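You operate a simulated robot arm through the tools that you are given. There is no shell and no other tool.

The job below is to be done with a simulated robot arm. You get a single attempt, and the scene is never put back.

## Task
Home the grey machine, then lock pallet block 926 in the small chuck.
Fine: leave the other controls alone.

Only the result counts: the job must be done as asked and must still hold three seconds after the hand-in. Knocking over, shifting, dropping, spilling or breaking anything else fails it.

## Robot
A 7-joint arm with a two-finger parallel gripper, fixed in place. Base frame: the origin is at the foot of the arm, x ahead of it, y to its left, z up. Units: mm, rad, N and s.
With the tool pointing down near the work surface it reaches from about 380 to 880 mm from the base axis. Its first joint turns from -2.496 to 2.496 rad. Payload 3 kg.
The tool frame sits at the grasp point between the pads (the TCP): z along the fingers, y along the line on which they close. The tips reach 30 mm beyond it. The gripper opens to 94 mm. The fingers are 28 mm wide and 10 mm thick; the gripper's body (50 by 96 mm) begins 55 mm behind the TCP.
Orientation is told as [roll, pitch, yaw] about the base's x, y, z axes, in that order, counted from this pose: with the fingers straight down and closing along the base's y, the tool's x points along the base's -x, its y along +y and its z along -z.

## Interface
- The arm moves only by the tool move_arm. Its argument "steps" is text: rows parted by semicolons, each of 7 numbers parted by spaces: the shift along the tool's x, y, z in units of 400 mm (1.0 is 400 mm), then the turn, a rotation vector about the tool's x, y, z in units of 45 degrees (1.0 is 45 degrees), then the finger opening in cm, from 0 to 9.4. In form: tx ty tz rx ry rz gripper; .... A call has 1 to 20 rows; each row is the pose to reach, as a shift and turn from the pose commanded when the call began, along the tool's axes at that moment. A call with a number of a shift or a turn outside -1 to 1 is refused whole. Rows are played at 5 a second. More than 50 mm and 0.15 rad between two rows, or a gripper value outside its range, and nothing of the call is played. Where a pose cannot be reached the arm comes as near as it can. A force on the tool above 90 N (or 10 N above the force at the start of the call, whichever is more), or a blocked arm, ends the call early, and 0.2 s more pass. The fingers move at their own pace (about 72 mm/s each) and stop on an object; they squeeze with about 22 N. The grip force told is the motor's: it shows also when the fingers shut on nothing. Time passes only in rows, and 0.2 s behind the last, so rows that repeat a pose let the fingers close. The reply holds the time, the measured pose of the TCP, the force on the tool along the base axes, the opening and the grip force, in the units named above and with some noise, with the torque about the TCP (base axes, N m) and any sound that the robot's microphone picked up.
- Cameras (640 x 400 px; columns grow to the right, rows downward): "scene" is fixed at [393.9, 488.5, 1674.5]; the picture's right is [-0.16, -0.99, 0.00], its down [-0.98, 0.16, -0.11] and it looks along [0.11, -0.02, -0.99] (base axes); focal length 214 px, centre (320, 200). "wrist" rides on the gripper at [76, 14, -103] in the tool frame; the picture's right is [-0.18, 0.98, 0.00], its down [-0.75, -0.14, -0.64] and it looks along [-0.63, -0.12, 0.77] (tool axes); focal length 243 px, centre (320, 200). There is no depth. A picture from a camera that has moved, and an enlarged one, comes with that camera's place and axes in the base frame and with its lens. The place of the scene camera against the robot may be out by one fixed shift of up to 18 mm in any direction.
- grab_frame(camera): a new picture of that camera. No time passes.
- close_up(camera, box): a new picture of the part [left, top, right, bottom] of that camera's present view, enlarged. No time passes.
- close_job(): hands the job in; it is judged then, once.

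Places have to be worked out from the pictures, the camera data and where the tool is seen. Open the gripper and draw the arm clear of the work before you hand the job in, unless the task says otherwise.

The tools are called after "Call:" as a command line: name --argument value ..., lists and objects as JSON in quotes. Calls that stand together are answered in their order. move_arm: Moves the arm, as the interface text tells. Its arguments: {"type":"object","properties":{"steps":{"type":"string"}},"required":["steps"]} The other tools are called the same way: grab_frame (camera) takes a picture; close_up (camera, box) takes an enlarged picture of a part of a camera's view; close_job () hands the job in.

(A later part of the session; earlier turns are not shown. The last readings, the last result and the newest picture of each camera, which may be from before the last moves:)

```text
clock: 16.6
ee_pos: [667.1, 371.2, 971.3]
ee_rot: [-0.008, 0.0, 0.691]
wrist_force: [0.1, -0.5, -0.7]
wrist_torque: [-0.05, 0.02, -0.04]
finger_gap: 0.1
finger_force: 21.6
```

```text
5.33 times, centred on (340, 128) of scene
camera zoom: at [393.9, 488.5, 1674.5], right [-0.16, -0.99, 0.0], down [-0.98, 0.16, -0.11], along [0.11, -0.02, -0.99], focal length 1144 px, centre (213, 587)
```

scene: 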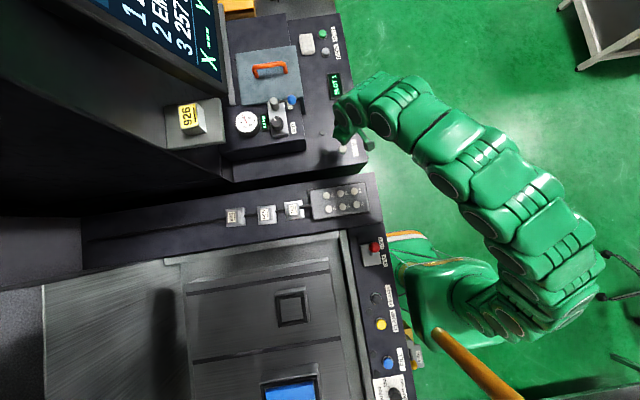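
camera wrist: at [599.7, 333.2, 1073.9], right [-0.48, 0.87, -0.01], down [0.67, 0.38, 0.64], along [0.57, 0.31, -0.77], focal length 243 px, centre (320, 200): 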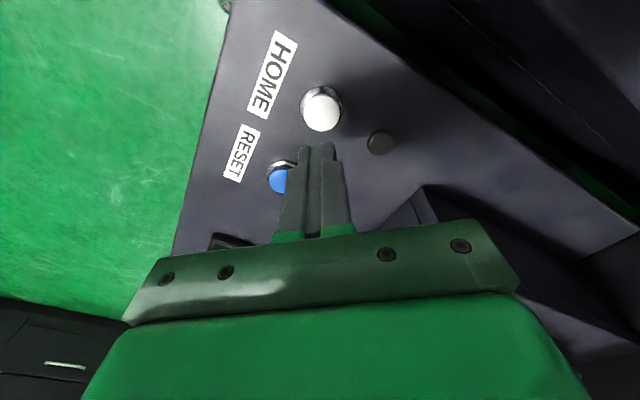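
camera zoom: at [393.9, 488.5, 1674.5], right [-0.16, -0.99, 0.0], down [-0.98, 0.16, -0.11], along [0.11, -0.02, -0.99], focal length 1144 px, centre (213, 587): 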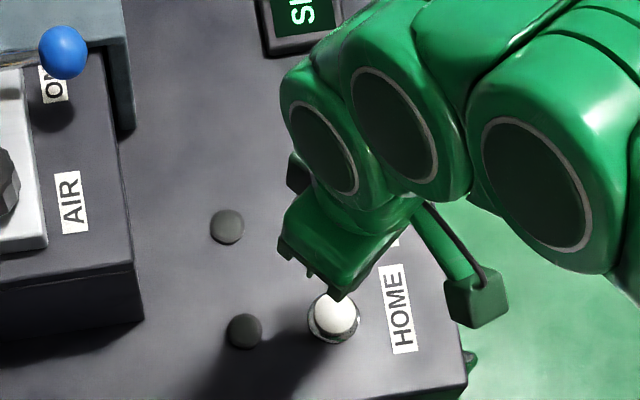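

The display shows "X --- Y ---", so homing is under way. I'll raise the tool to z≈1150 and let some time pass.

Call:
move_arm --steps "0 0 -0.1 0 0 0 0; 0 0 -0.2 0 0 0 0; 0 0 -0.3 0 0 0 0; 0 0 -0.4 0 0 0 0; 0 0 -0.45 0 0 0 0; 0 0 -0.45 0 0 0 0; 0 0 -0.45 0 0 0 0; 0 0 -0.45 0 0 0 0; 0 0 -0.45 0 0 0 0; 0 0 -0.45 0 0 0 0"

Call:
close_up --camera "scene" --box '[100, 0, 260, 100]'

Call:
grab_frame --camera "scene"

Call:
grab_frame --camera "wrist"

```text
clock: 18.8
ee_pos: [663.9, 369.8, 1152.6]
ee_rot: [-0.009, 0.0, 0.69]
wrist_force: [0.4, 0.7, -0.4]
wrist_torque: [0.01, 0.0, 0.0]
finger_gap: 0.0
finger_force: 22.2
```

```text
4.00 times, centred on (180, 50) of scene
camera zoom: at [393.9, 488.5, 1674.5], right [-0.16, -0.99, 0.0], down [-0.98, 0.16, -0.11], along [0.11, -0.02, -0.99], focal length 858 px, centre (880, 800)
```

zoom: 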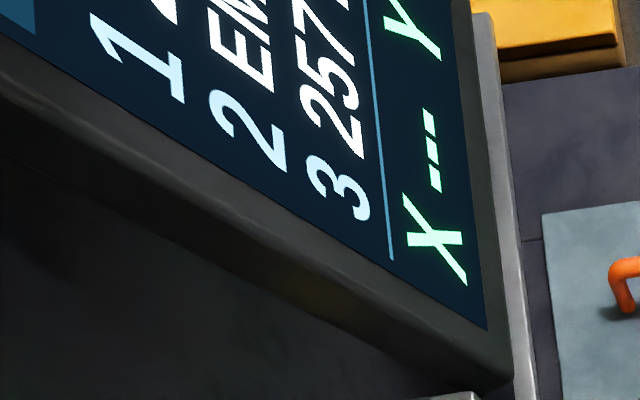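

```text
taken
```

scene: 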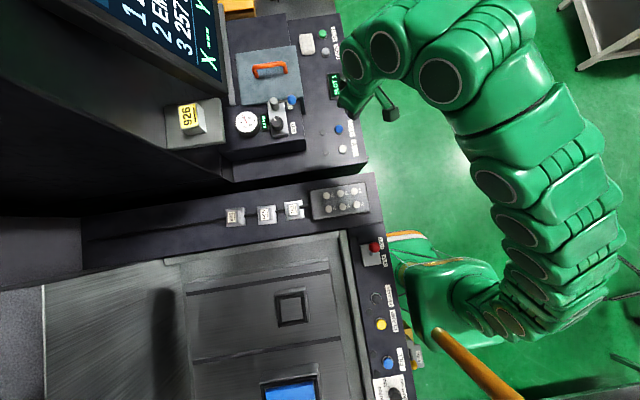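

```text
taken
camera wrist: at [596.6, 332.9, 1255.9], right [-0.48, 0.87, -0.01], down [0.67, 0.38, 0.64], along [0.57, 0.31, -0.77], focal length 243 px, centre (320, 200)
```

wrist: 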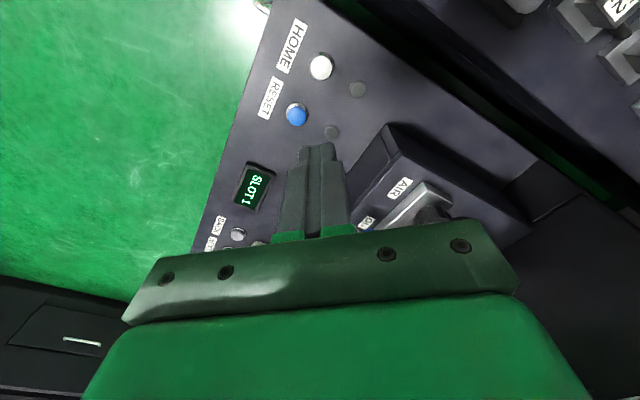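

Still homing. Meanwhile I'll move over the pallet rail (TCP about (430, 500, 1200)) and look at the rail blocks closer.

Call:
move_arm --steps "0.0349 0.089 -0.0179 0 0 -0.0386 0; 0.0697 0.178 -0.0357 0 0 -0.077 0; 0.1046 0.267 -0.0536 0 0 -0.116 0; 0.1394 0.356 -0.0714 0 0 -0.154 0; 0.1743 0.445 -0.0893 0 0 -0.193 0; 0.2091 0.534 -0.1071 0 0 -0.231 4; 0.244 0.623 -0.125 0 0 -0.27 9.4; 0.244 0.623 -0.125 0 0 -0.27 9.4"

Call:
grab_frame --camera "wrist"

Call:
close_up --camera "scene" --box '[100, 0, 260, 100]'

Call:
grab_frame --camera "scene"

```text
clock: 20.6
ee_pos: [428.4, 501.3, 1201.2]
ee_rot: [-0.01, 0.003, 0.905]
wrist_force: [0.1, -0.6, 0.5]
wrist_torque: [0.03, 0.03, -0.01]
finger_gap: 93.6
finger_force: 0.1
```

```text
taken
camera wrist: at [370.5, 449.7, 1303.6], right [-0.66, 0.75, -0.01], down [0.57, 0.51, 0.64], along [0.49, 0.42, -0.77], focal length 243 px, centre (320, 200)
```

wrist: 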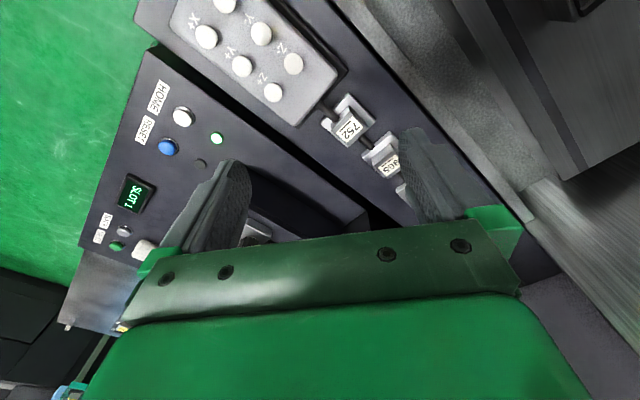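

```text
4.00 times, centred on (180, 50) of scene
camera zoom: at [393.9, 488.5, 1674.5], right [-0.16, -0.99, 0.0], down [-0.98, 0.16, -0.11], along [0.11, -0.02, -0.99], focal length 858 px, centre (880, 800)
```

zoom: 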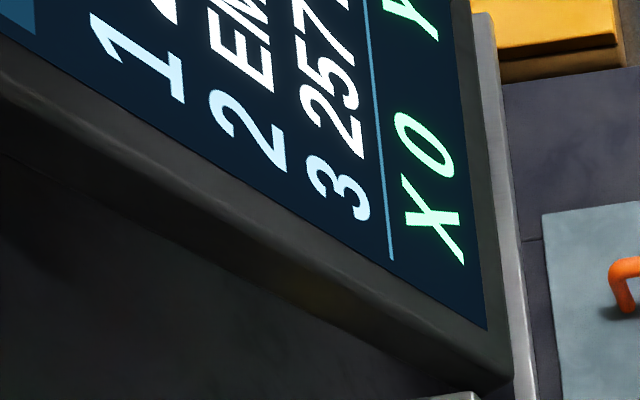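

```text
taken
```

scene: 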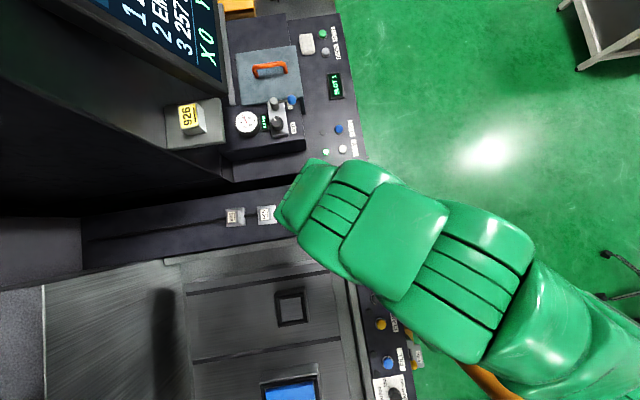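

Homing is complete: the lamp is lit again and the screen reads X 0. Now I'll shift to look squarely at rail block 926 between the open fingers.

Call:
move_arm --steps "-0.0108 0.0865 0.0006 0 0 -0.126 9.4; -0.0215 0.173 0.0012 0 0 -0.2515 9.4; -0.0323 0.2595 0.0019 0 0 -0.377 9.4; -0.043 0.346 0.0025 0 0 -0.503 9.4; -0.043 0.346 0.0025 0 0 -0.503 9.4"

Call:
grab_frame --camera "wrist"

Call:
close_up --camera "wrist" --box '[200, 130, 400, 255]'

Call:
close_up --camera "wrist" --box '[200, 40, 400, 165]'

Call:
close_up --camera "wrist" --box '[440, 0, 640, 125]'

```text
clock: 21.8
ee_pos: [330.6, 599.2, 1197.0]
ee_rot: [-0.008, 0.004, 1.3]
wrist_force: [0.6, -0.4, 0.5]
wrist_torque: [-0.03, 0.01, -0.01]
finger_gap: 94.0
finger_force: 0.1
```

```text
taken
camera wrist: at [297.6, 530.4, 1299.5], right [-0.9, 0.44, -0.01], down [0.33, 0.69, 0.64], along [0.29, 0.57, -0.77], focal length 243 px, centre (320, 200)
```

wrist: 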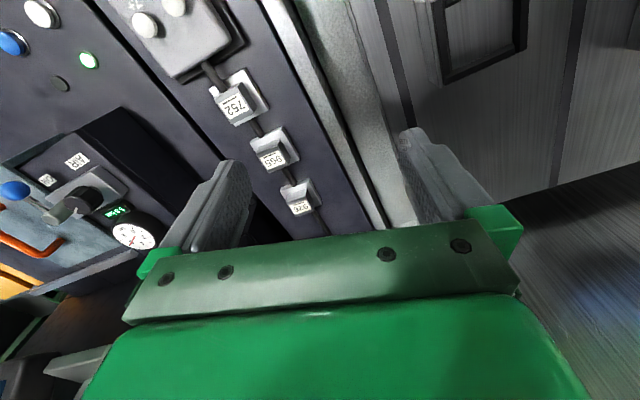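

```text
3.20 times, centred on (300, 192) of wrist
camera zoom: at [297.6, 530.4, 1299.5], right [-0.9, 0.44, -0.01], down [0.33, 0.69, 0.64], along [0.29, 0.57, -0.77], focal length 776 px, centre (384, 224)
```

zoom: 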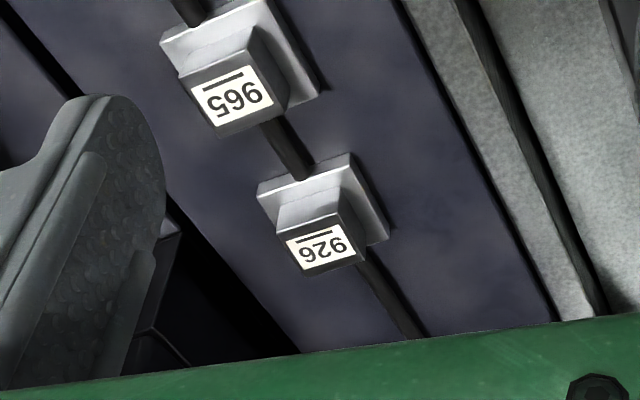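

```text
3.20 times, centred on (300, 102) of wrist
camera zoom: at [297.6, 530.4, 1299.5], right [-0.9, 0.44, -0.01], down [0.33, 0.69, 0.64], along [0.29, 0.57, -0.77], focal length 776 px, centre (384, 512)
```

zoom: 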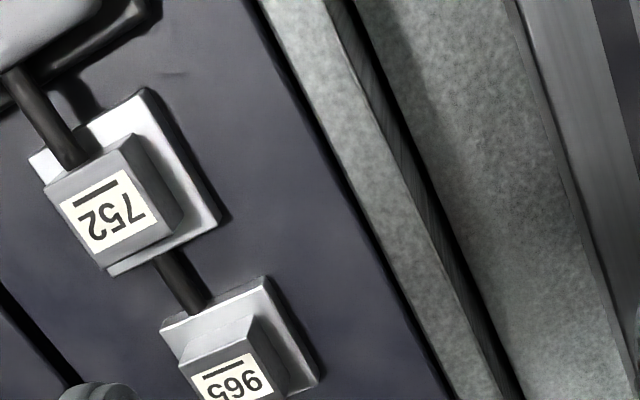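

```text
3.20 times, centred on (540, 62) of wrist
camera zoom: at [297.6, 530.4, 1299.5], right [-0.9, 0.44, -0.01], down [0.33, 0.69, 0.64], along [0.29, 0.57, -0.77], focal length 776 px, centre (-384, 640)
```

zoom: 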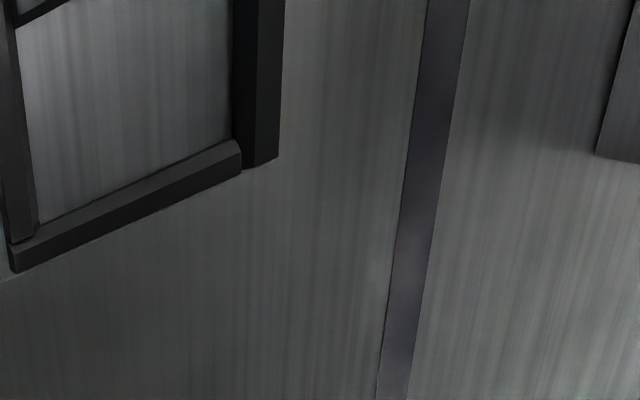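

Rail block 926 triangulates to about (468, 787, 955), roughly 915 mm out, just past the nominal reach. The yellow-labelled 926 sits on a bracket by the screen at about (671, 749, 1240), over 1000 mm out. I'll go lower over the rail to see how the blocks are seated.

Call:
move_arm --steps "-0.0488 -0.043 0.0735 0 0 -0.0764 9.4; -0.0976 -0.086 0.147 0 0 -0.153 9.4; -0.1464 -0.129 0.2205 0 0 -0.229 9.4; -0.1952 -0.172 0.294 0 0 -0.306 9.4; -0.244 -0.215 0.3675 0 0 -0.382 9.4; -0.244 -0.215 0.3675 0 0 -0.382 9.4"

Call:
grab_frame --camera "wrist"

Call:
close_up --camera "wrist" --box '[220, 110, 420, 235]'

Call:
close_up --camera "wrist" --box '[220, 0, 420, 125]'

```text
clock: 23.2
ee_pos: [443.8, 669.8, 1049.2]
ee_rot: [-0.005, 0.009, 1.598]
wrist_force: [0.4, -0.1, -0.6]
wrist_torque: [0.05, -0.01, 0.02]
finger_gap: 93.9
finger_force: 0.1
```

```text
taken
camera wrist: at [432.2, 593.7, 1152.4], right [-0.99, 0.16, -0.01], down [0.12, 0.76, 0.64], along [0.1, 0.63, -0.77], focal length 243 px, centre (320, 200)
```

wrist: 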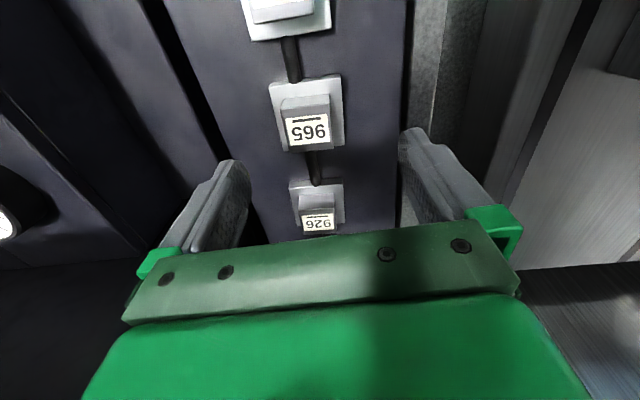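

```text
3.20 times, centred on (320, 172) of wrist
camera zoom: at [432.2, 593.7, 1152.4], right [-0.99, 0.16, -0.01], down [0.12, 0.76, 0.64], along [0.1, 0.63, -0.77], focal length 776 px, centre (320, 288)
```

zoom: 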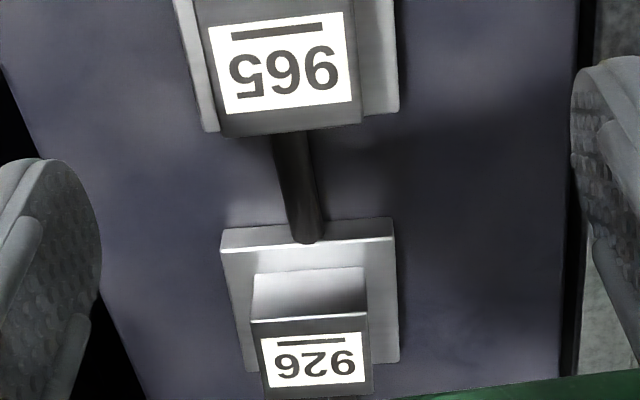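

```text
3.20 times, centred on (320, 62) of wrist
camera zoom: at [432.2, 593.7, 1152.4], right [-0.99, 0.16, -0.01], down [0.12, 0.76, 0.64], along [0.1, 0.63, -0.77], focal length 776 px, centre (320, 640)
```

zoom: 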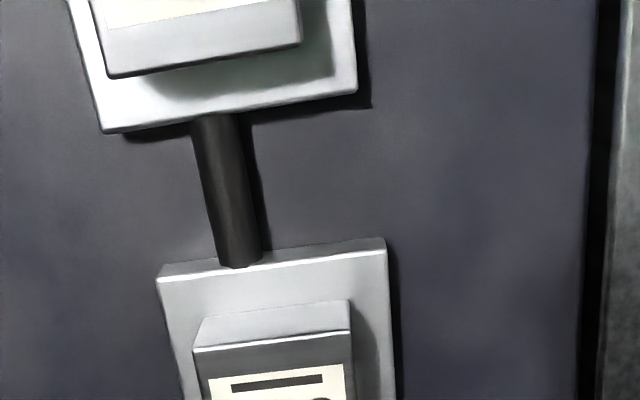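

The blocks sit on ~61 mm plates: block 926 is about 40×40 mm, top z≈955, plate top ≈928, nearly aligned with the base axes. Before gripping I'll use the scene camera to read the right-hand panel for what works the small chuck.

Call:
grab_frame --camera "scene"

Call:
close_up --camera "scene" --box '[350, 280, 430, 330]'

Call:
close_up --camera "scene" --box '[350, 330, 462, 400]'

Call:
close_up --camera "scene" --box '[340, 225, 420, 275]'

Call:
close_up --camera "scene" --box '[260, 280, 324, 320]'

Call:
close_up --camera "scene" --box '[240, 350, 336, 400]'

```text
taken
```

scene: 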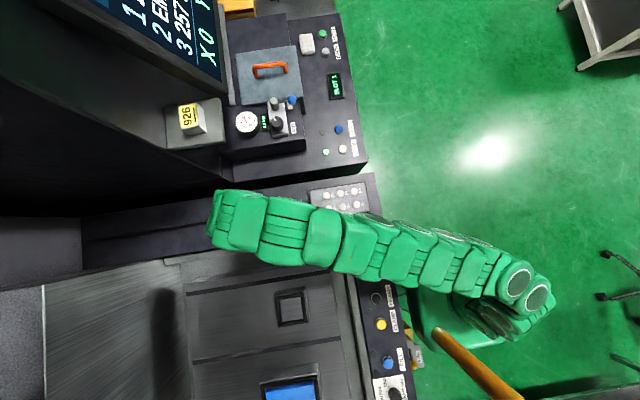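

```text
8.00 times, centred on (390, 305) of scene
camera zoom: at [393.9, 488.5, 1674.5], right [-0.16, -0.99, 0.0], down [-0.98, 0.16, -0.11], along [0.11, -0.02, -0.99], focal length 1716 px, centre (-240, -640)
```

zoom: 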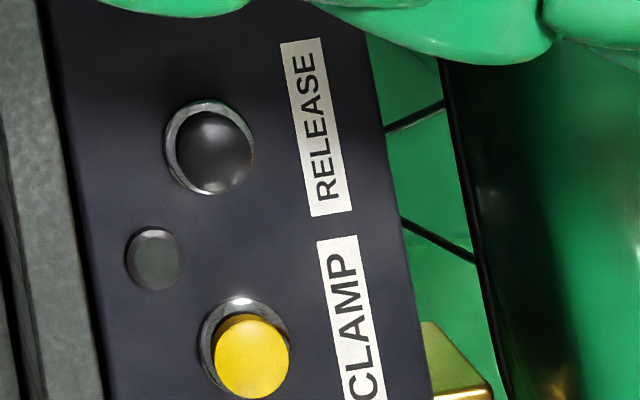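

```text
5.71 times, centred on (406, 365) of scene
camera zoom: at [393.9, 488.5, 1674.5], right [-0.16, -0.99, 0.0], down [-0.98, 0.16, -0.11], along [0.11, -0.02, -0.99], focal length 1226 px, centre (-171, -743)
```

zoom: 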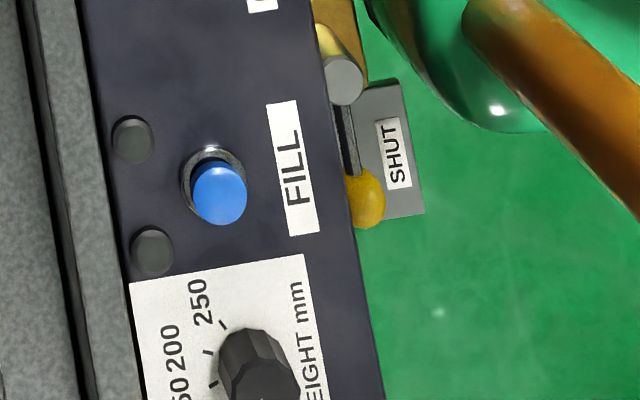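

```text
8.00 times, centred on (380, 250) of scene
camera zoom: at [393.9, 488.5, 1674.5], right [-0.16, -0.99, 0.0], down [-0.98, 0.16, -0.11], along [0.11, -0.02, -0.99], focal length 1716 px, centre (-160, -200)
```

zoom: 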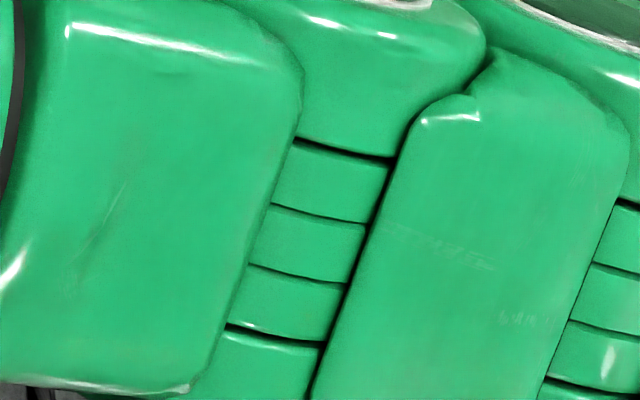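

```text
10.00 times, centred on (292, 300) of scene
camera zoom: at [393.9, 488.5, 1674.5], right [-0.16, -0.99, 0.0], down [-0.98, 0.16, -0.11], along [0.11, -0.02, -0.99], focal length 2145 px, centre (600, -800)
```

zoom: 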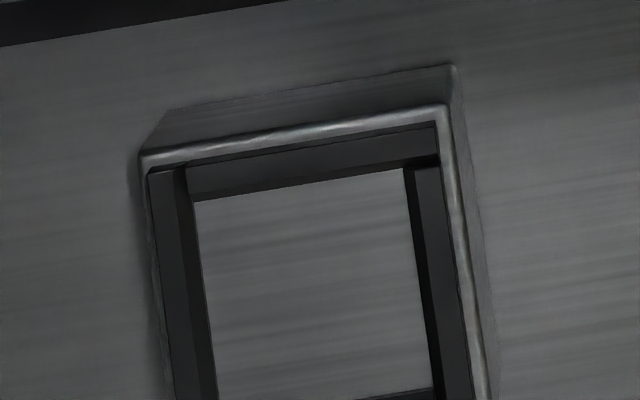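

```text
6.67 times, centred on (288, 375) of scene
camera zoom: at [393.9, 488.5, 1674.5], right [-0.16, -0.99, 0.0], down [-0.98, 0.16, -0.11], along [0.11, -0.02, -0.99], focal length 1430 px, centre (533, -967)
```

zoom: 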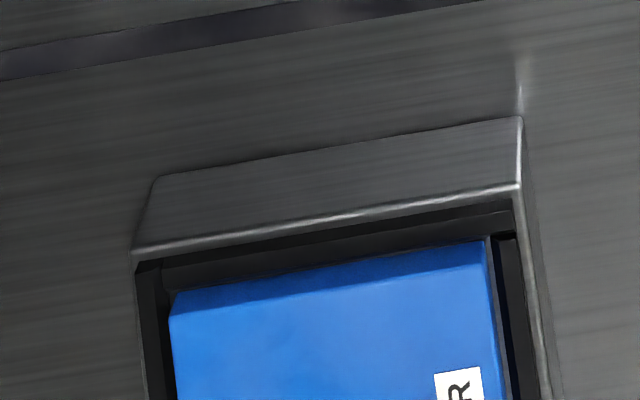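

The panel has two control sets with one lamp each: the OPEN/LOCK lever and the RELEASE/CLAMP pair, and there are two chucks. The small chuck's opening looks about 72 mm wide, so I'll take the wrist camera above the tank to measure it and look for clues.

Call:
move_arm --steps "0.0263 0.1024 -0.0338 0 0 0 9.4; 0.0527 0.2048 -0.0675 0 0 0 9.4; 0.079 0.3073 -0.1013 0 0 0 9.4; 0.1053 0.4097 -0.135 0 0 0 9.4; 0.1317 0.5121 -0.1688 0 0 0 9.4; 0.158 0.6145 -0.2025 0 0 0 9.4; 0.158 0.6145 -0.2025 0 0 0 9.4"

Call:
grab_frame --camera "wrist"

Call:
close_up --camera "wrist" --box '[260, 50, 420, 150]'

Call:
close_up --camera "wrist" --box '[440, 40, 640, 165]'

Call:
close_up --camera "scene" --box '[340, 225, 420, 275]'

```text
clock: 24.8
ee_pos: [202.2, 596.7, 1130.4]
ee_rot: [-0.005, 0.009, 1.599]
wrist_force: [0.4, -0.3, -0.5]
wrist_torque: [0.01, -0.01, 0.01]
finger_gap: 93.8
finger_force: 0.1
```

```text
taken
camera wrist: at [190.1, 520.6, 1234.1], right [-0.99, 0.16, -0.01], down [0.12, 0.76, 0.64], along [0.1, 0.63, -0.77], focal length 243 px, centre (320, 200)
```

wrist: 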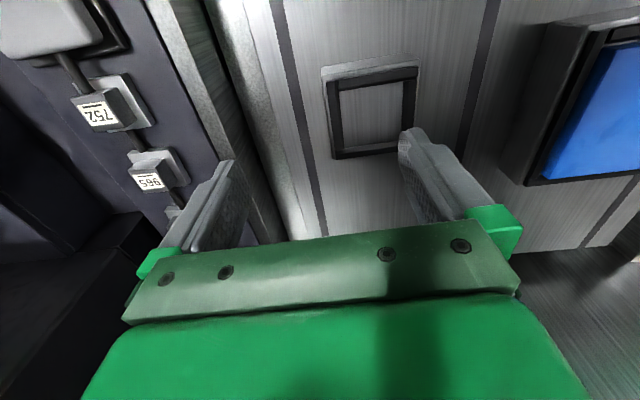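

```text
4.00 times, centred on (340, 100) of wrist
camera zoom: at [190.1, 520.6, 1234.1], right [-0.99, 0.16, -0.01], down [0.12, 0.76, 0.64], along [0.1, 0.63, -0.77], focal length 970 px, centre (240, 600)
```

zoom: 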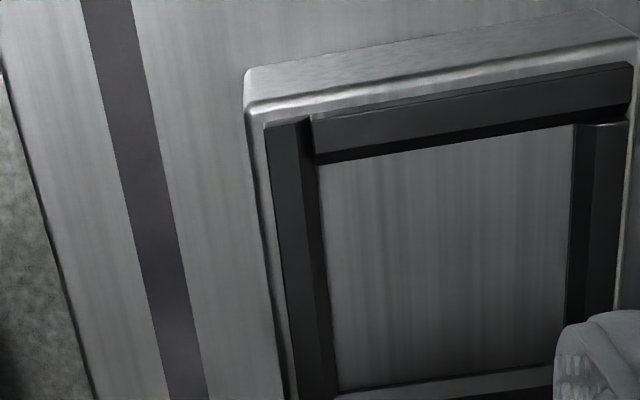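

```text
3.20 times, centred on (540, 102) of wrist
camera zoom: at [190.1, 520.6, 1234.1], right [-0.99, 0.16, -0.01], down [0.12, 0.76, 0.64], along [0.1, 0.63, -0.77], focal length 776 px, centre (-384, 512)
```

zoom: 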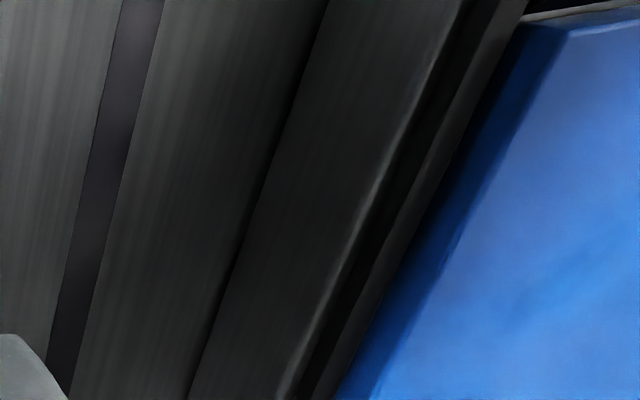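

```text
8.00 times, centred on (380, 250) of scene
camera zoom: at [393.9, 488.5, 1674.5], right [-0.16, -0.99, 0.0], down [-0.98, 0.16, -0.11], along [0.11, -0.02, -0.99], focal length 1716 px, centre (-160, -200)
```

zoom: 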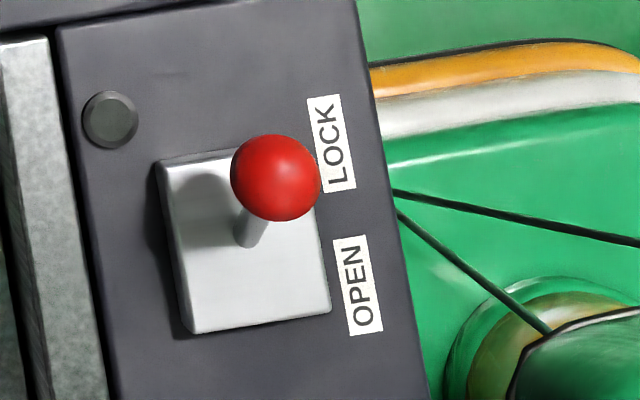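

From two views the small chuck's rim top is at z≈974, outer ~92 mm square centred near (151.5, 625), with about 66 mm free between its dark jaws. That matches the 61 mm pallet plates. I'll compare the jaws of both chucks in higher magnification.

Call:
close_up --camera "scene" --box '[255, 365, 295, 390]'

Call:
close_up --camera "scene" --box '[295, 365, 335, 390]'

Call:
close_up --camera "wrist" --box '[520, 0, 640, 75]'

Call:
close_up --camera "wrist" --box '[500, 130, 640, 217]'

Call:
close_up --camera "wrist" --box '[315, 55, 375, 92]'

Call:
close_up --camera "wrist" --box '[320, 110, 400, 160]'

```text
16.00 times, centred on (275, 378) of scene
camera zoom: at [393.9, 488.5, 1674.5], right [-0.16, -0.99, 0.0], down [-0.98, 0.16, -0.11], along [0.11, -0.02, -0.99], focal length 3432 px, centre (1040, -2640)
```

zoom: 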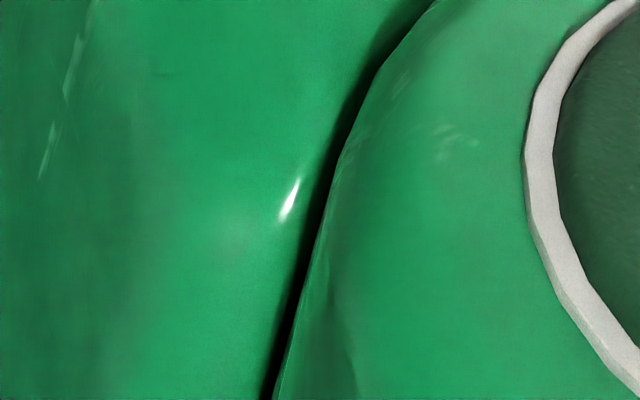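

```text
16.00 times, centred on (315, 378) of scene
camera zoom: at [393.9, 488.5, 1674.5], right [-0.16, -0.99, 0.0], down [-0.98, 0.16, -0.11], along [0.11, -0.02, -0.99], focal length 3432 px, centre (400, -2640)
```

zoom: 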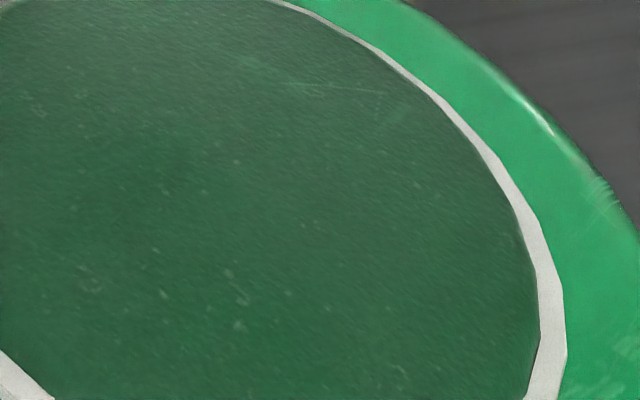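

```text
5.33 times, centred on (580, 38) of wrist
camera zoom: at [190.1, 520.6, 1234.1], right [-0.99, 0.16, -0.01], down [0.12, 0.76, 0.64], along [0.1, 0.63, -0.77], focal length 1294 px, centre (-1067, 1067)
```

zoom: 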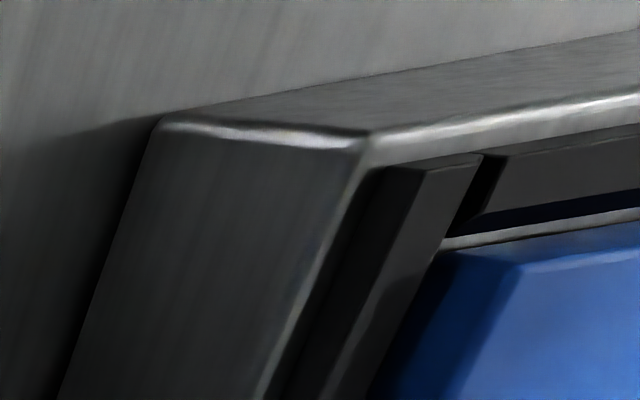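

```text
4.57 times, centred on (570, 174) of wrist
camera zoom: at [190.1, 520.6, 1234.1], right [-0.99, 0.16, -0.01], down [0.12, 0.76, 0.64], along [0.1, 0.63, -0.77], focal length 1109 px, centre (-823, 321)
```

zoom: 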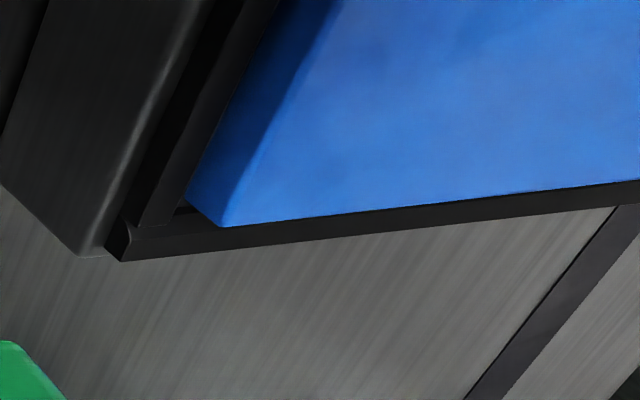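

```text
10.67 times, centred on (345, 74) of wrist
camera zoom: at [190.1, 520.6, 1234.1], right [-0.99, 0.16, -0.01], down [0.12, 0.76, 0.64], along [0.1, 0.63, -0.77], focal length 2588 px, centre (53, 1549)
```

zoom: 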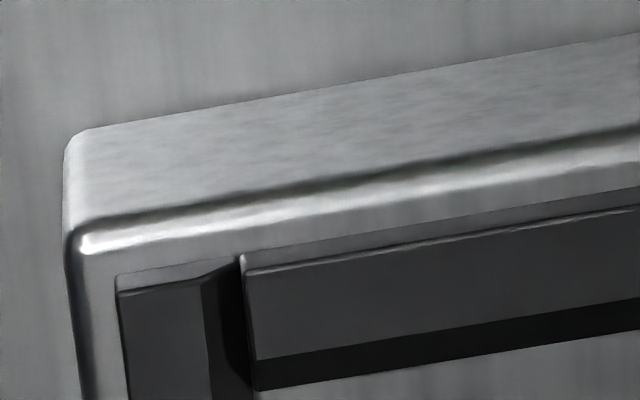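

```text
8.00 times, centred on (360, 135) of wrist
camera zoom: at [190.1, 520.6, 1234.1], right [-0.99, 0.16, -0.01], down [0.12, 0.76, 0.64], along [0.1, 0.63, -0.77], focal length 1941 px, centre (0, 720)
```

zoom: 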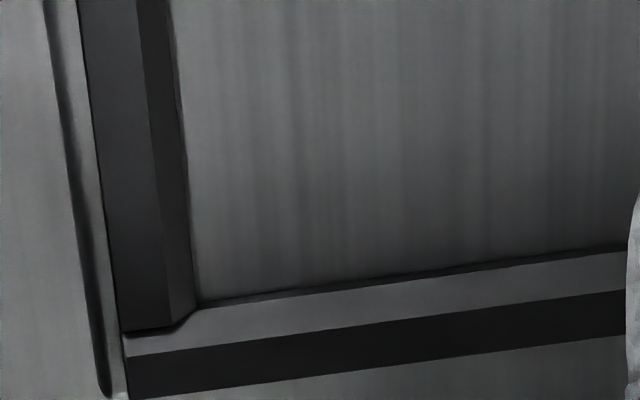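

The small chuck's dark bars lie flat against its rim, while the big chuck's x-side bars look offset inward, which may tell which control is in which state. I'll move over the big chuck to compare from directly above.

Call:
move_arm --steps "-0.0068 0.0978 0 0 0 0 9.4; -0.0137 0.1957 0 0 0 0 9.4; -0.0205 0.2935 0 0 0 0 9.4; -0.0273 0.3913 0 0 0 0 9.4; -0.0342 0.4892 0 0 0 0 9.4; -0.041 0.587 0 0 0 0 9.4; -0.041 0.587 0 0 0 0 9.4"

Call:
grab_frame --camera "wrist"

Call:
grab_frame --camera "scene"

```text
clock: 26.6
ee_pos: [44.9, 622.2, 1147.7]
ee_rot: [0.066, -0.015, 1.456]
wrist_force: [-0.5, 0.7, 0.4]
wrist_torque: [-0.01, -0.01, -0.02]
finger_gap: 94.0
finger_force: 0.1
stopped in row 7: the arm was blocked; the commanded pose is now the measured one
```

```text
taken
camera wrist: at [28.8, 545.8, 1249.8], right [-0.95, 0.3, 0.07], down [0.27, 0.72, 0.64], along [0.14, 0.63, -0.76], focal length 243 px, centre (320, 200)
```

wrist: 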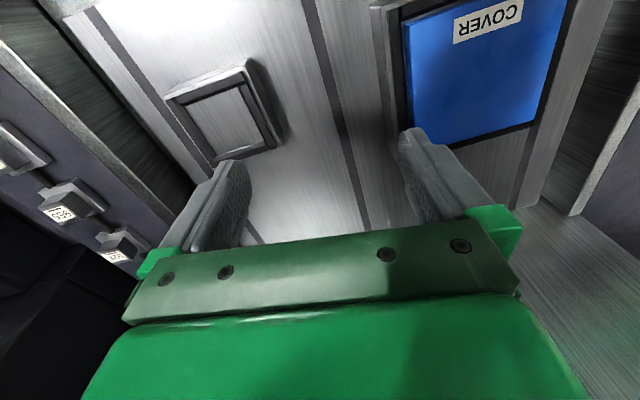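

```text
taken
```

scene: 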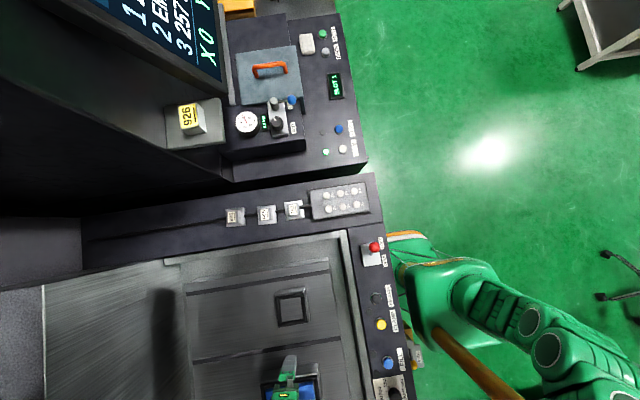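

The arm hit its joint limit at x≈45 (no contact), but both chucks are now in one view. Zooming in on each.

Call:
close_up --camera "wrist" --box '[370, 0, 610, 150]'

Call:
close_up --camera "wrist" --box '[150, 50, 310, 150]'

Call:
close_up --camera "wrist" --box '[370, 0, 450, 50]'

Call:
close_up --camera "wrist" --box '[500, 60, 580, 110]'

```text
2.67 times, centred on (490, 75) of wrist
camera zoom: at [28.8, 545.8, 1249.8], right [-0.95, 0.3, 0.07], down [0.27, 0.72, 0.64], along [0.14, 0.63, -0.76], focal length 647 px, centre (-133, 533)
```

zoom: 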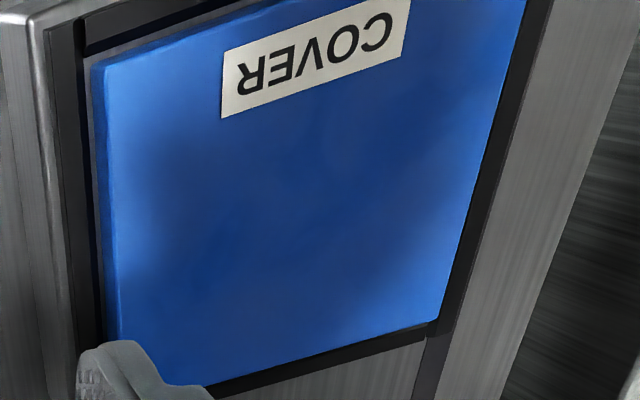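

```text
4.00 times, centred on (230, 100) of wrist
camera zoom: at [28.8, 545.8, 1249.8], right [-0.95, 0.3, 0.07], down [0.27, 0.72, 0.64], along [0.14, 0.63, -0.76], focal length 970 px, centre (680, 600)
```

zoom: 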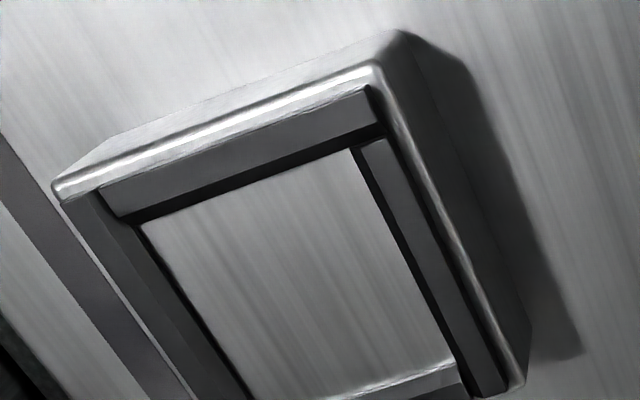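

```text
8.00 times, centred on (410, 25) of wrist
camera zoom: at [28.8, 545.8, 1249.8], right [-0.95, 0.3, 0.07], down [0.27, 0.72, 0.64], along [0.14, 0.63, -0.76], focal length 1941 px, centre (-400, 1600)
```

zoom: 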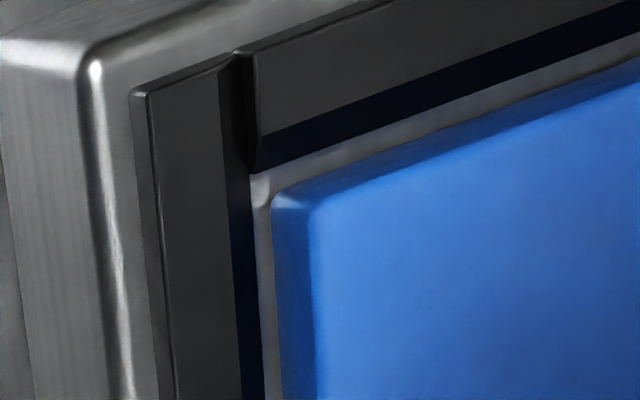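

```text
8.00 times, centred on (540, 85) of wrist
camera zoom: at [28.8, 545.8, 1249.8], right [-0.95, 0.3, 0.07], down [0.27, 0.72, 0.64], along [0.14, 0.63, -0.76], focal length 1941 px, centre (-1440, 1120)
```

zoom: 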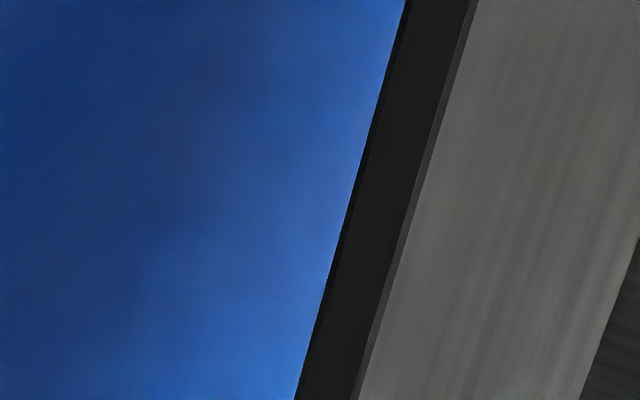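

Both chucks have the same guide bars, so that settles nothing. Moving the LOCK lever can be undone and it stands at the small-chuck end of the panel, so I'll try it first. The ball is at about (301, 351, 1021), and I'll go to a hover above it with yaw 90° and the fingers 55 mm apart.

Call:
move_arm --steps "0.0668 -0.08 0.0043 0.0093 0.0021 -0.0162 9.4; 0.1336 -0.16 0.0087 0.0187 0.0042 -0.0324 9.4; 0.2003 -0.24 0.013 0.028 0.0063 -0.0487 9.4; 0.2671 -0.32 0.0173 0.0373 0.0084 -0.0649 8; 0.3339 -0.4 0.0217 0.0467 0.0106 -0.0811 7; 0.4007 -0.48 0.026 0.056 0.0127 -0.0973 6; 0.4674 -0.56 0.0303 0.0653 0.0148 -0.1136 5.5; 0.5342 -0.64 0.0347 0.0747 0.0169 -0.1298 5.5; 0.601 -0.72 0.039 0.084 0.019 -0.146 5.5; 0.601 -0.72 0.039 0.084 0.019 -0.146 5.5"

Call:
grab_frame --camera "wrist"

```text
clock: 28.8
ee_pos: [297.0, 351.7, 1113.2]
ee_rot: [-0.01, -0.002, 1.579]
wrist_force: [-0.9, 0.0, -0.1]
wrist_torque: [0.01, -0.01, 0.0]
finger_gap: 55.1
finger_force: 0.1
```

```text
taken
camera wrist: at [282.9, 274.8, 1214.8], right [-0.98, 0.18, -0.01], down [0.13, 0.75, 0.64], along [0.12, 0.63, -0.76], focal length 243 px, centre (320, 200)
```

wrist: 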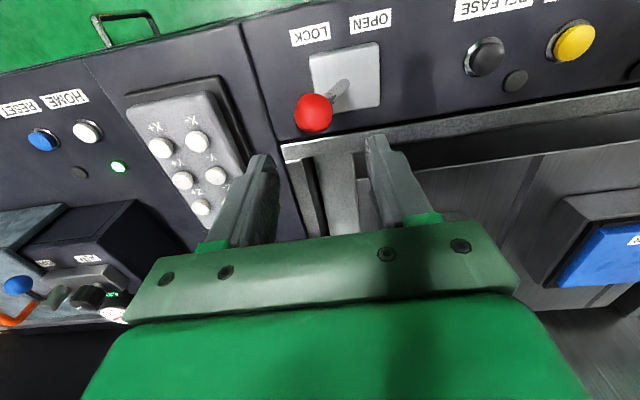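

The ball now fits (304, 350, ~1010), with the lever's plate centred near (266, 352) at z≈959. I'll lower the open fingers to straddle the ball along x, with the tips staying ~20 mm above the plate.

Call:
move_arm --steps "0.001 -0.0044 0.063 0 0 0 5.5; 0.0019 -0.0088 0.126 0 0 0 5.5; 0.0029 -0.0131 0.189 0 0 0 5.5; 0.0038 -0.0175 0.2525 0 0 0 5.5; 0.0038 -0.0175 0.2525 0 0 0 5.5"

Call:
grab_frame --camera "wrist"

Call:
close_up --camera "scene" --box '[340, 220, 420, 270]'

```text
clock: 30.0
ee_pos: [307.4, 352.3, 1012.0]
ee_rot: [-0.007, -0.002, 1.577]
wrist_force: [-0.6, 0.1, 0.1]
wrist_torque: [-0.02, -0.01, 0.03]
finger_gap: 55.0
finger_force: 0.0
```

```text
taken
camera wrist: at [294.0, 276.2, 1113.3], right [-0.98, 0.18, -0.01], down [0.13, 0.75, 0.64], along [0.12, 0.63, -0.76], focal length 243 px, centre (320, 200)
```

wrist: 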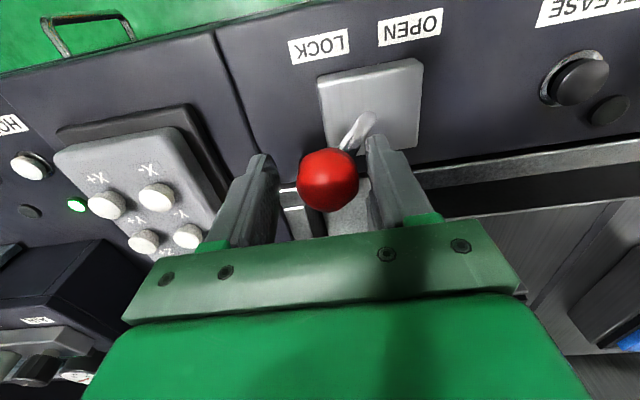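

```text
8.00 times, centred on (380, 245) of scene
camera zoom: at [393.9, 488.5, 1674.5], right [-0.16, -0.99, 0.0], down [-0.98, 0.16, -0.11], along [0.11, -0.02, -0.99], focal length 1716 px, centre (-160, -160)
```

zoom: 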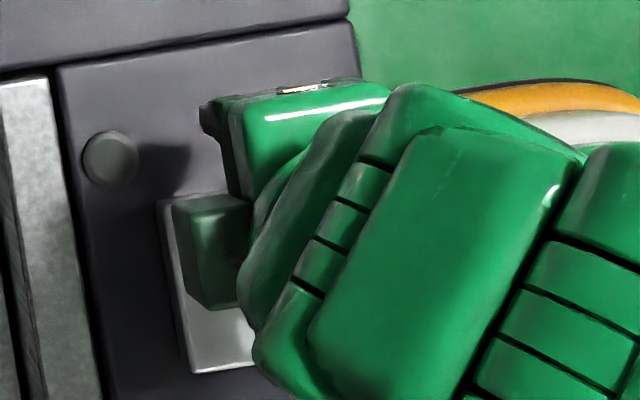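

The ball sits between the fingers. I'll drag it toward OPEN (−x) in small rows, watching the force.

Call:
move_arm --steps "0 0.025 0 0 0 0 5.5; 0 0.05 0 0 0 0 5.5; 0 0.075 0 0 0 0 5.5; 0 0.1 0 0 0 0 5.5; 0 0.125 0 0 0 0 5.5; 0 0.15 0 0 0 0 5.5; 0 0.175 0 0 0 0 5.5; 0 0.1975 0 0 0 0 5.5"

Call:
grab_frame --camera "wrist"

```text
clock: 31.8
ee_pos: [227.3, 350.4, 1009.6]
ee_rot: [-0.005, -0.003, 1.573]
wrist_force: [4.0, 2.8, 4.3]
wrist_torque: [0.03, -0.27, 0.11]
finger_gap: 58.0
finger_force: 2.1
```

```text
taken
camera wrist: at [214.0, 272.7, 1112.3], right [-0.98, 0.18, -0.01], down [0.13, 0.75, 0.64], along [0.12, 0.63, -0.77], focal length 243 px, centre (320, 200)
```

wrist: 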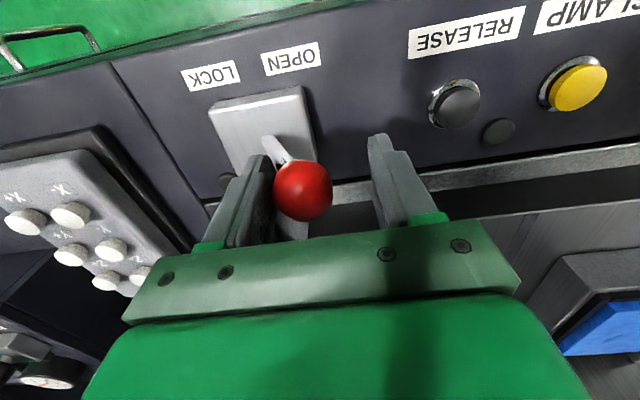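

The lever is past centre with the ball near x≈237; symmetrical travel would end around 228. I'll push another ~10 mm and watch for the stop.

Call:
move_arm --steps "0 0.01 0 0 0 0 5.5; 0 0.018 0 0 0 0 5.5; 0 0.025 0 0 0 0 5.5; 0 0.025 0 0 0 0 5.5"

Call:
grab_frame --camera "wrist"

```text
clock: 32.8
ee_pos: [219.0, 349.3, 1010.4]
ee_rot: [-0.006, -0.001, 1.575]
wrist_force: [32.4, 10.5, 6.4]
wrist_torque: [0.29, -1.16, 0.39]
finger_gap: 73.7
finger_force: 16.4
```

```text
taken
camera wrist: at [205.8, 272.5, 1111.5], right [-0.98, 0.18, 0.0], down [0.14, 0.75, 0.64], along [0.12, 0.63, -0.77], focal length 243 px, centre (320, 200)
```

wrist: 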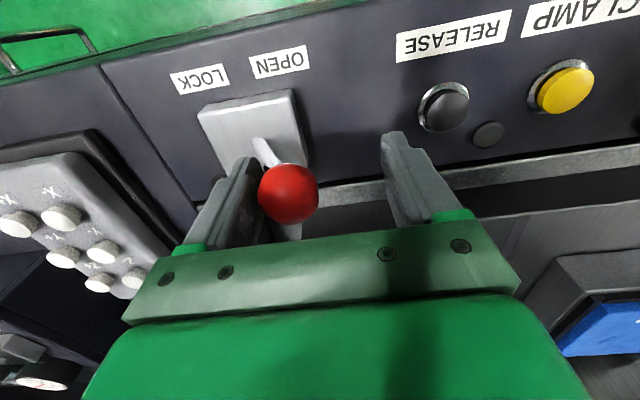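

Force rose to 32 N with the ball unmoved at x≈236, so the lever is at its OPEN stop. I'll ease back, lift clear and look at the lever and chucks.

Call:
move_arm --steps "0 -0.02 0 0 0 0 5.5; 0 -0.045 0 0 0 0 5.5; 0 -0.045 -0.06 0 0 0 5.5; 0 -0.045 -0.15 0 0 0 5.5; 0 -0.045 -0.25 0 0 0 5.5; 0 -0.045 -0.25 0 0 0 5.5"

Call:
grab_frame --camera "wrist"

Call:
close_up --camera "scene" --box '[250, 260, 410, 360]'

Call:
close_up --camera "scene" --box '[260, 280, 324, 320]'

Call:
close_up --camera "scene" --box '[240, 350, 336, 400]'

```text
clock: 34.2
ee_pos: [235.9, 346.4, 1110.5]
ee_rot: [-0.007, 0.0, 1.575]
wrist_force: [0.2, 0.2, 0.6]
wrist_torque: [0.02, 0.0, -0.02]
finger_gap: 55.1
finger_force: 0.0
```

```text
taken
camera wrist: at [222.2, 270.2, 1213.6], right [-0.98, 0.18, -0.01], down [0.13, 0.75, 0.64], along [0.12, 0.63, -0.77], focal length 243 px, centre (320, 200)
```

wrist: 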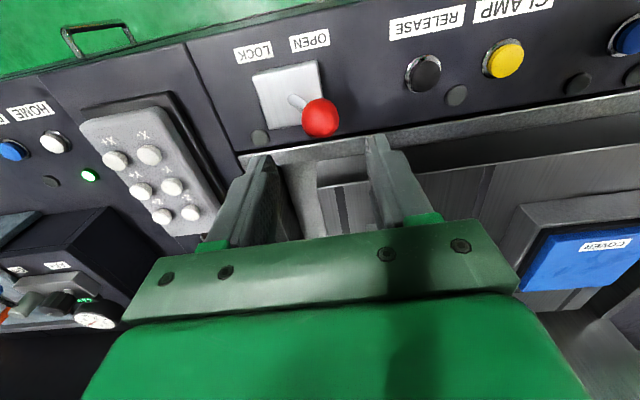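

```text
4.00 times, centred on (330, 310) of scene
camera zoom: at [393.9, 488.5, 1674.5], right [-0.16, -0.99, 0.0], down [-0.98, 0.16, -0.11], along [0.11, -0.02, -0.99], focal length 858 px, centre (280, -240)
```

zoom: 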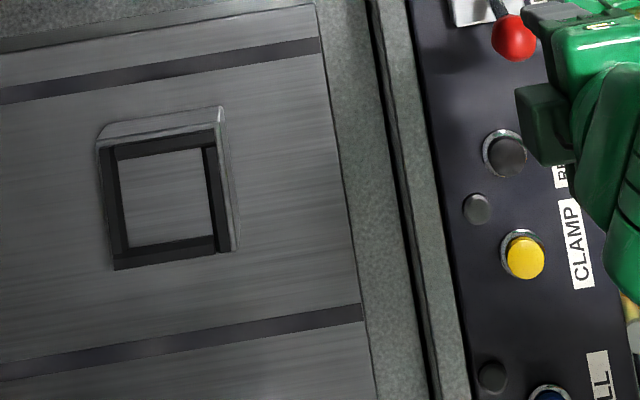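

```text
10.00 times, centred on (292, 300) of scene
camera zoom: at [393.9, 488.5, 1674.5], right [-0.16, -0.99, 0.0], down [-0.98, 0.16, -0.11], along [0.11, -0.02, -0.99], focal length 2145 px, centre (600, -800)
```

zoom: 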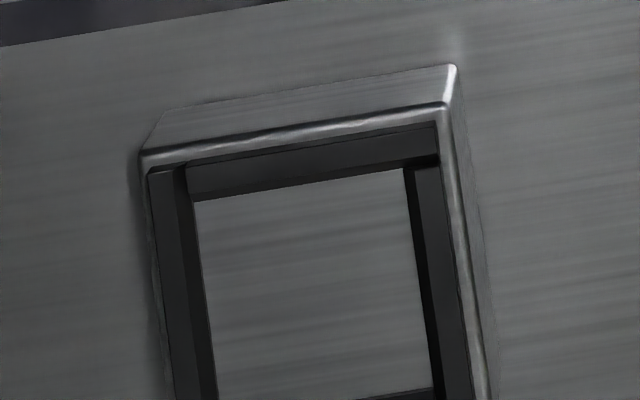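

```text
6.67 times, centred on (288, 375) of scene
camera zoom: at [393.9, 488.5, 1674.5], right [-0.16, -0.99, 0.0], down [-0.98, 0.16, -0.11], along [0.11, -0.02, -0.99], focal length 1430 px, centre (533, -967)
```

zoom: 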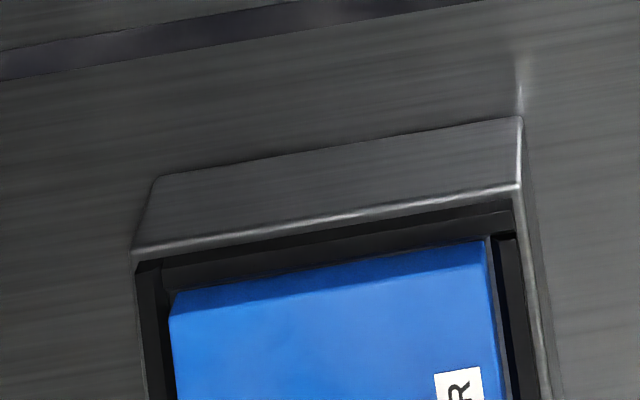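

Lever is at OPEN; nothing visibly changed in either chuck and its lamp stays off. I'll leave it open for now and fetch pallet 926: first an upright hover near (460, 740, 1080).

Call:
move_arm --steps "-0.0983 -0.0564 0.0075 0 0 0.0065 6; -0.1966 -0.1128 0.015 0 0 0.013 7; -0.2949 -0.1692 0.0225 0 0 0.0195 7; -0.3932 -0.2256 0.03 0 0 0.026 7; -0.4915 -0.282 0.0375 0 0 0.0325 7; -0.5898 -0.3384 0.045 0 0 0.039 7; -0.6881 -0.3948 0.0525 0 0 0.0455 7; -0.7864 -0.4512 0.06 0 0 0.052 7; -0.8847 -0.5076 0.0675 0 0 0.0585 7; -0.983 -0.564 0.075 0 0 0.065 7; -0.983 -0.564 0.075 0 0 0.065 7"

Call:
grab_frame --camera "wrist"

Call:
close_up --camera "scene" --box '[340, 220, 420, 270]'

```text
clock: 36.6
ee_pos: [437.3, 710.0, 1079.4]
ee_rot: [-0.006, -0.001, 1.524]
wrist_force: [0.4, -0.1, -0.5]
wrist_torque: [0.0, 0.03, 0.0]
finger_gap: 70.2
finger_force: 0.1
out of reach, approached as far as the arm can: row 10, 11
```

```text
taken
camera wrist: at [419.5, 633.4, 1181.4], right [-0.97, 0.23, -0.01], down [0.17, 0.75, 0.64], along [0.15, 0.63, -0.76], focal length 243 px, centre (320, 200)
```

wrist: 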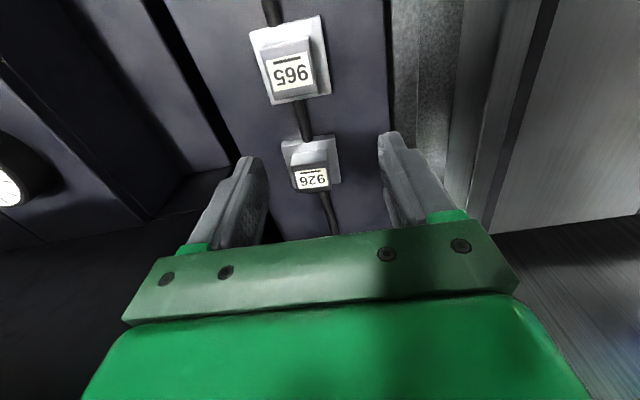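

```text
8.00 times, centred on (380, 245) of scene
camera zoom: at [393.9, 488.5, 1674.5], right [-0.16, -0.99, 0.0], down [-0.98, 0.16, -0.11], along [0.11, -0.02, -0.99], focal length 1716 px, centre (-160, -160)
```

zoom: 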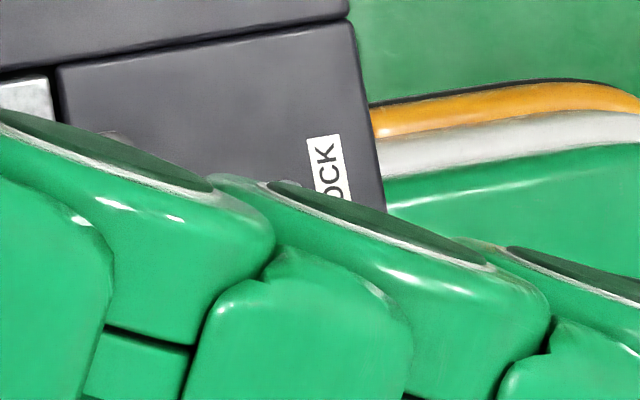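

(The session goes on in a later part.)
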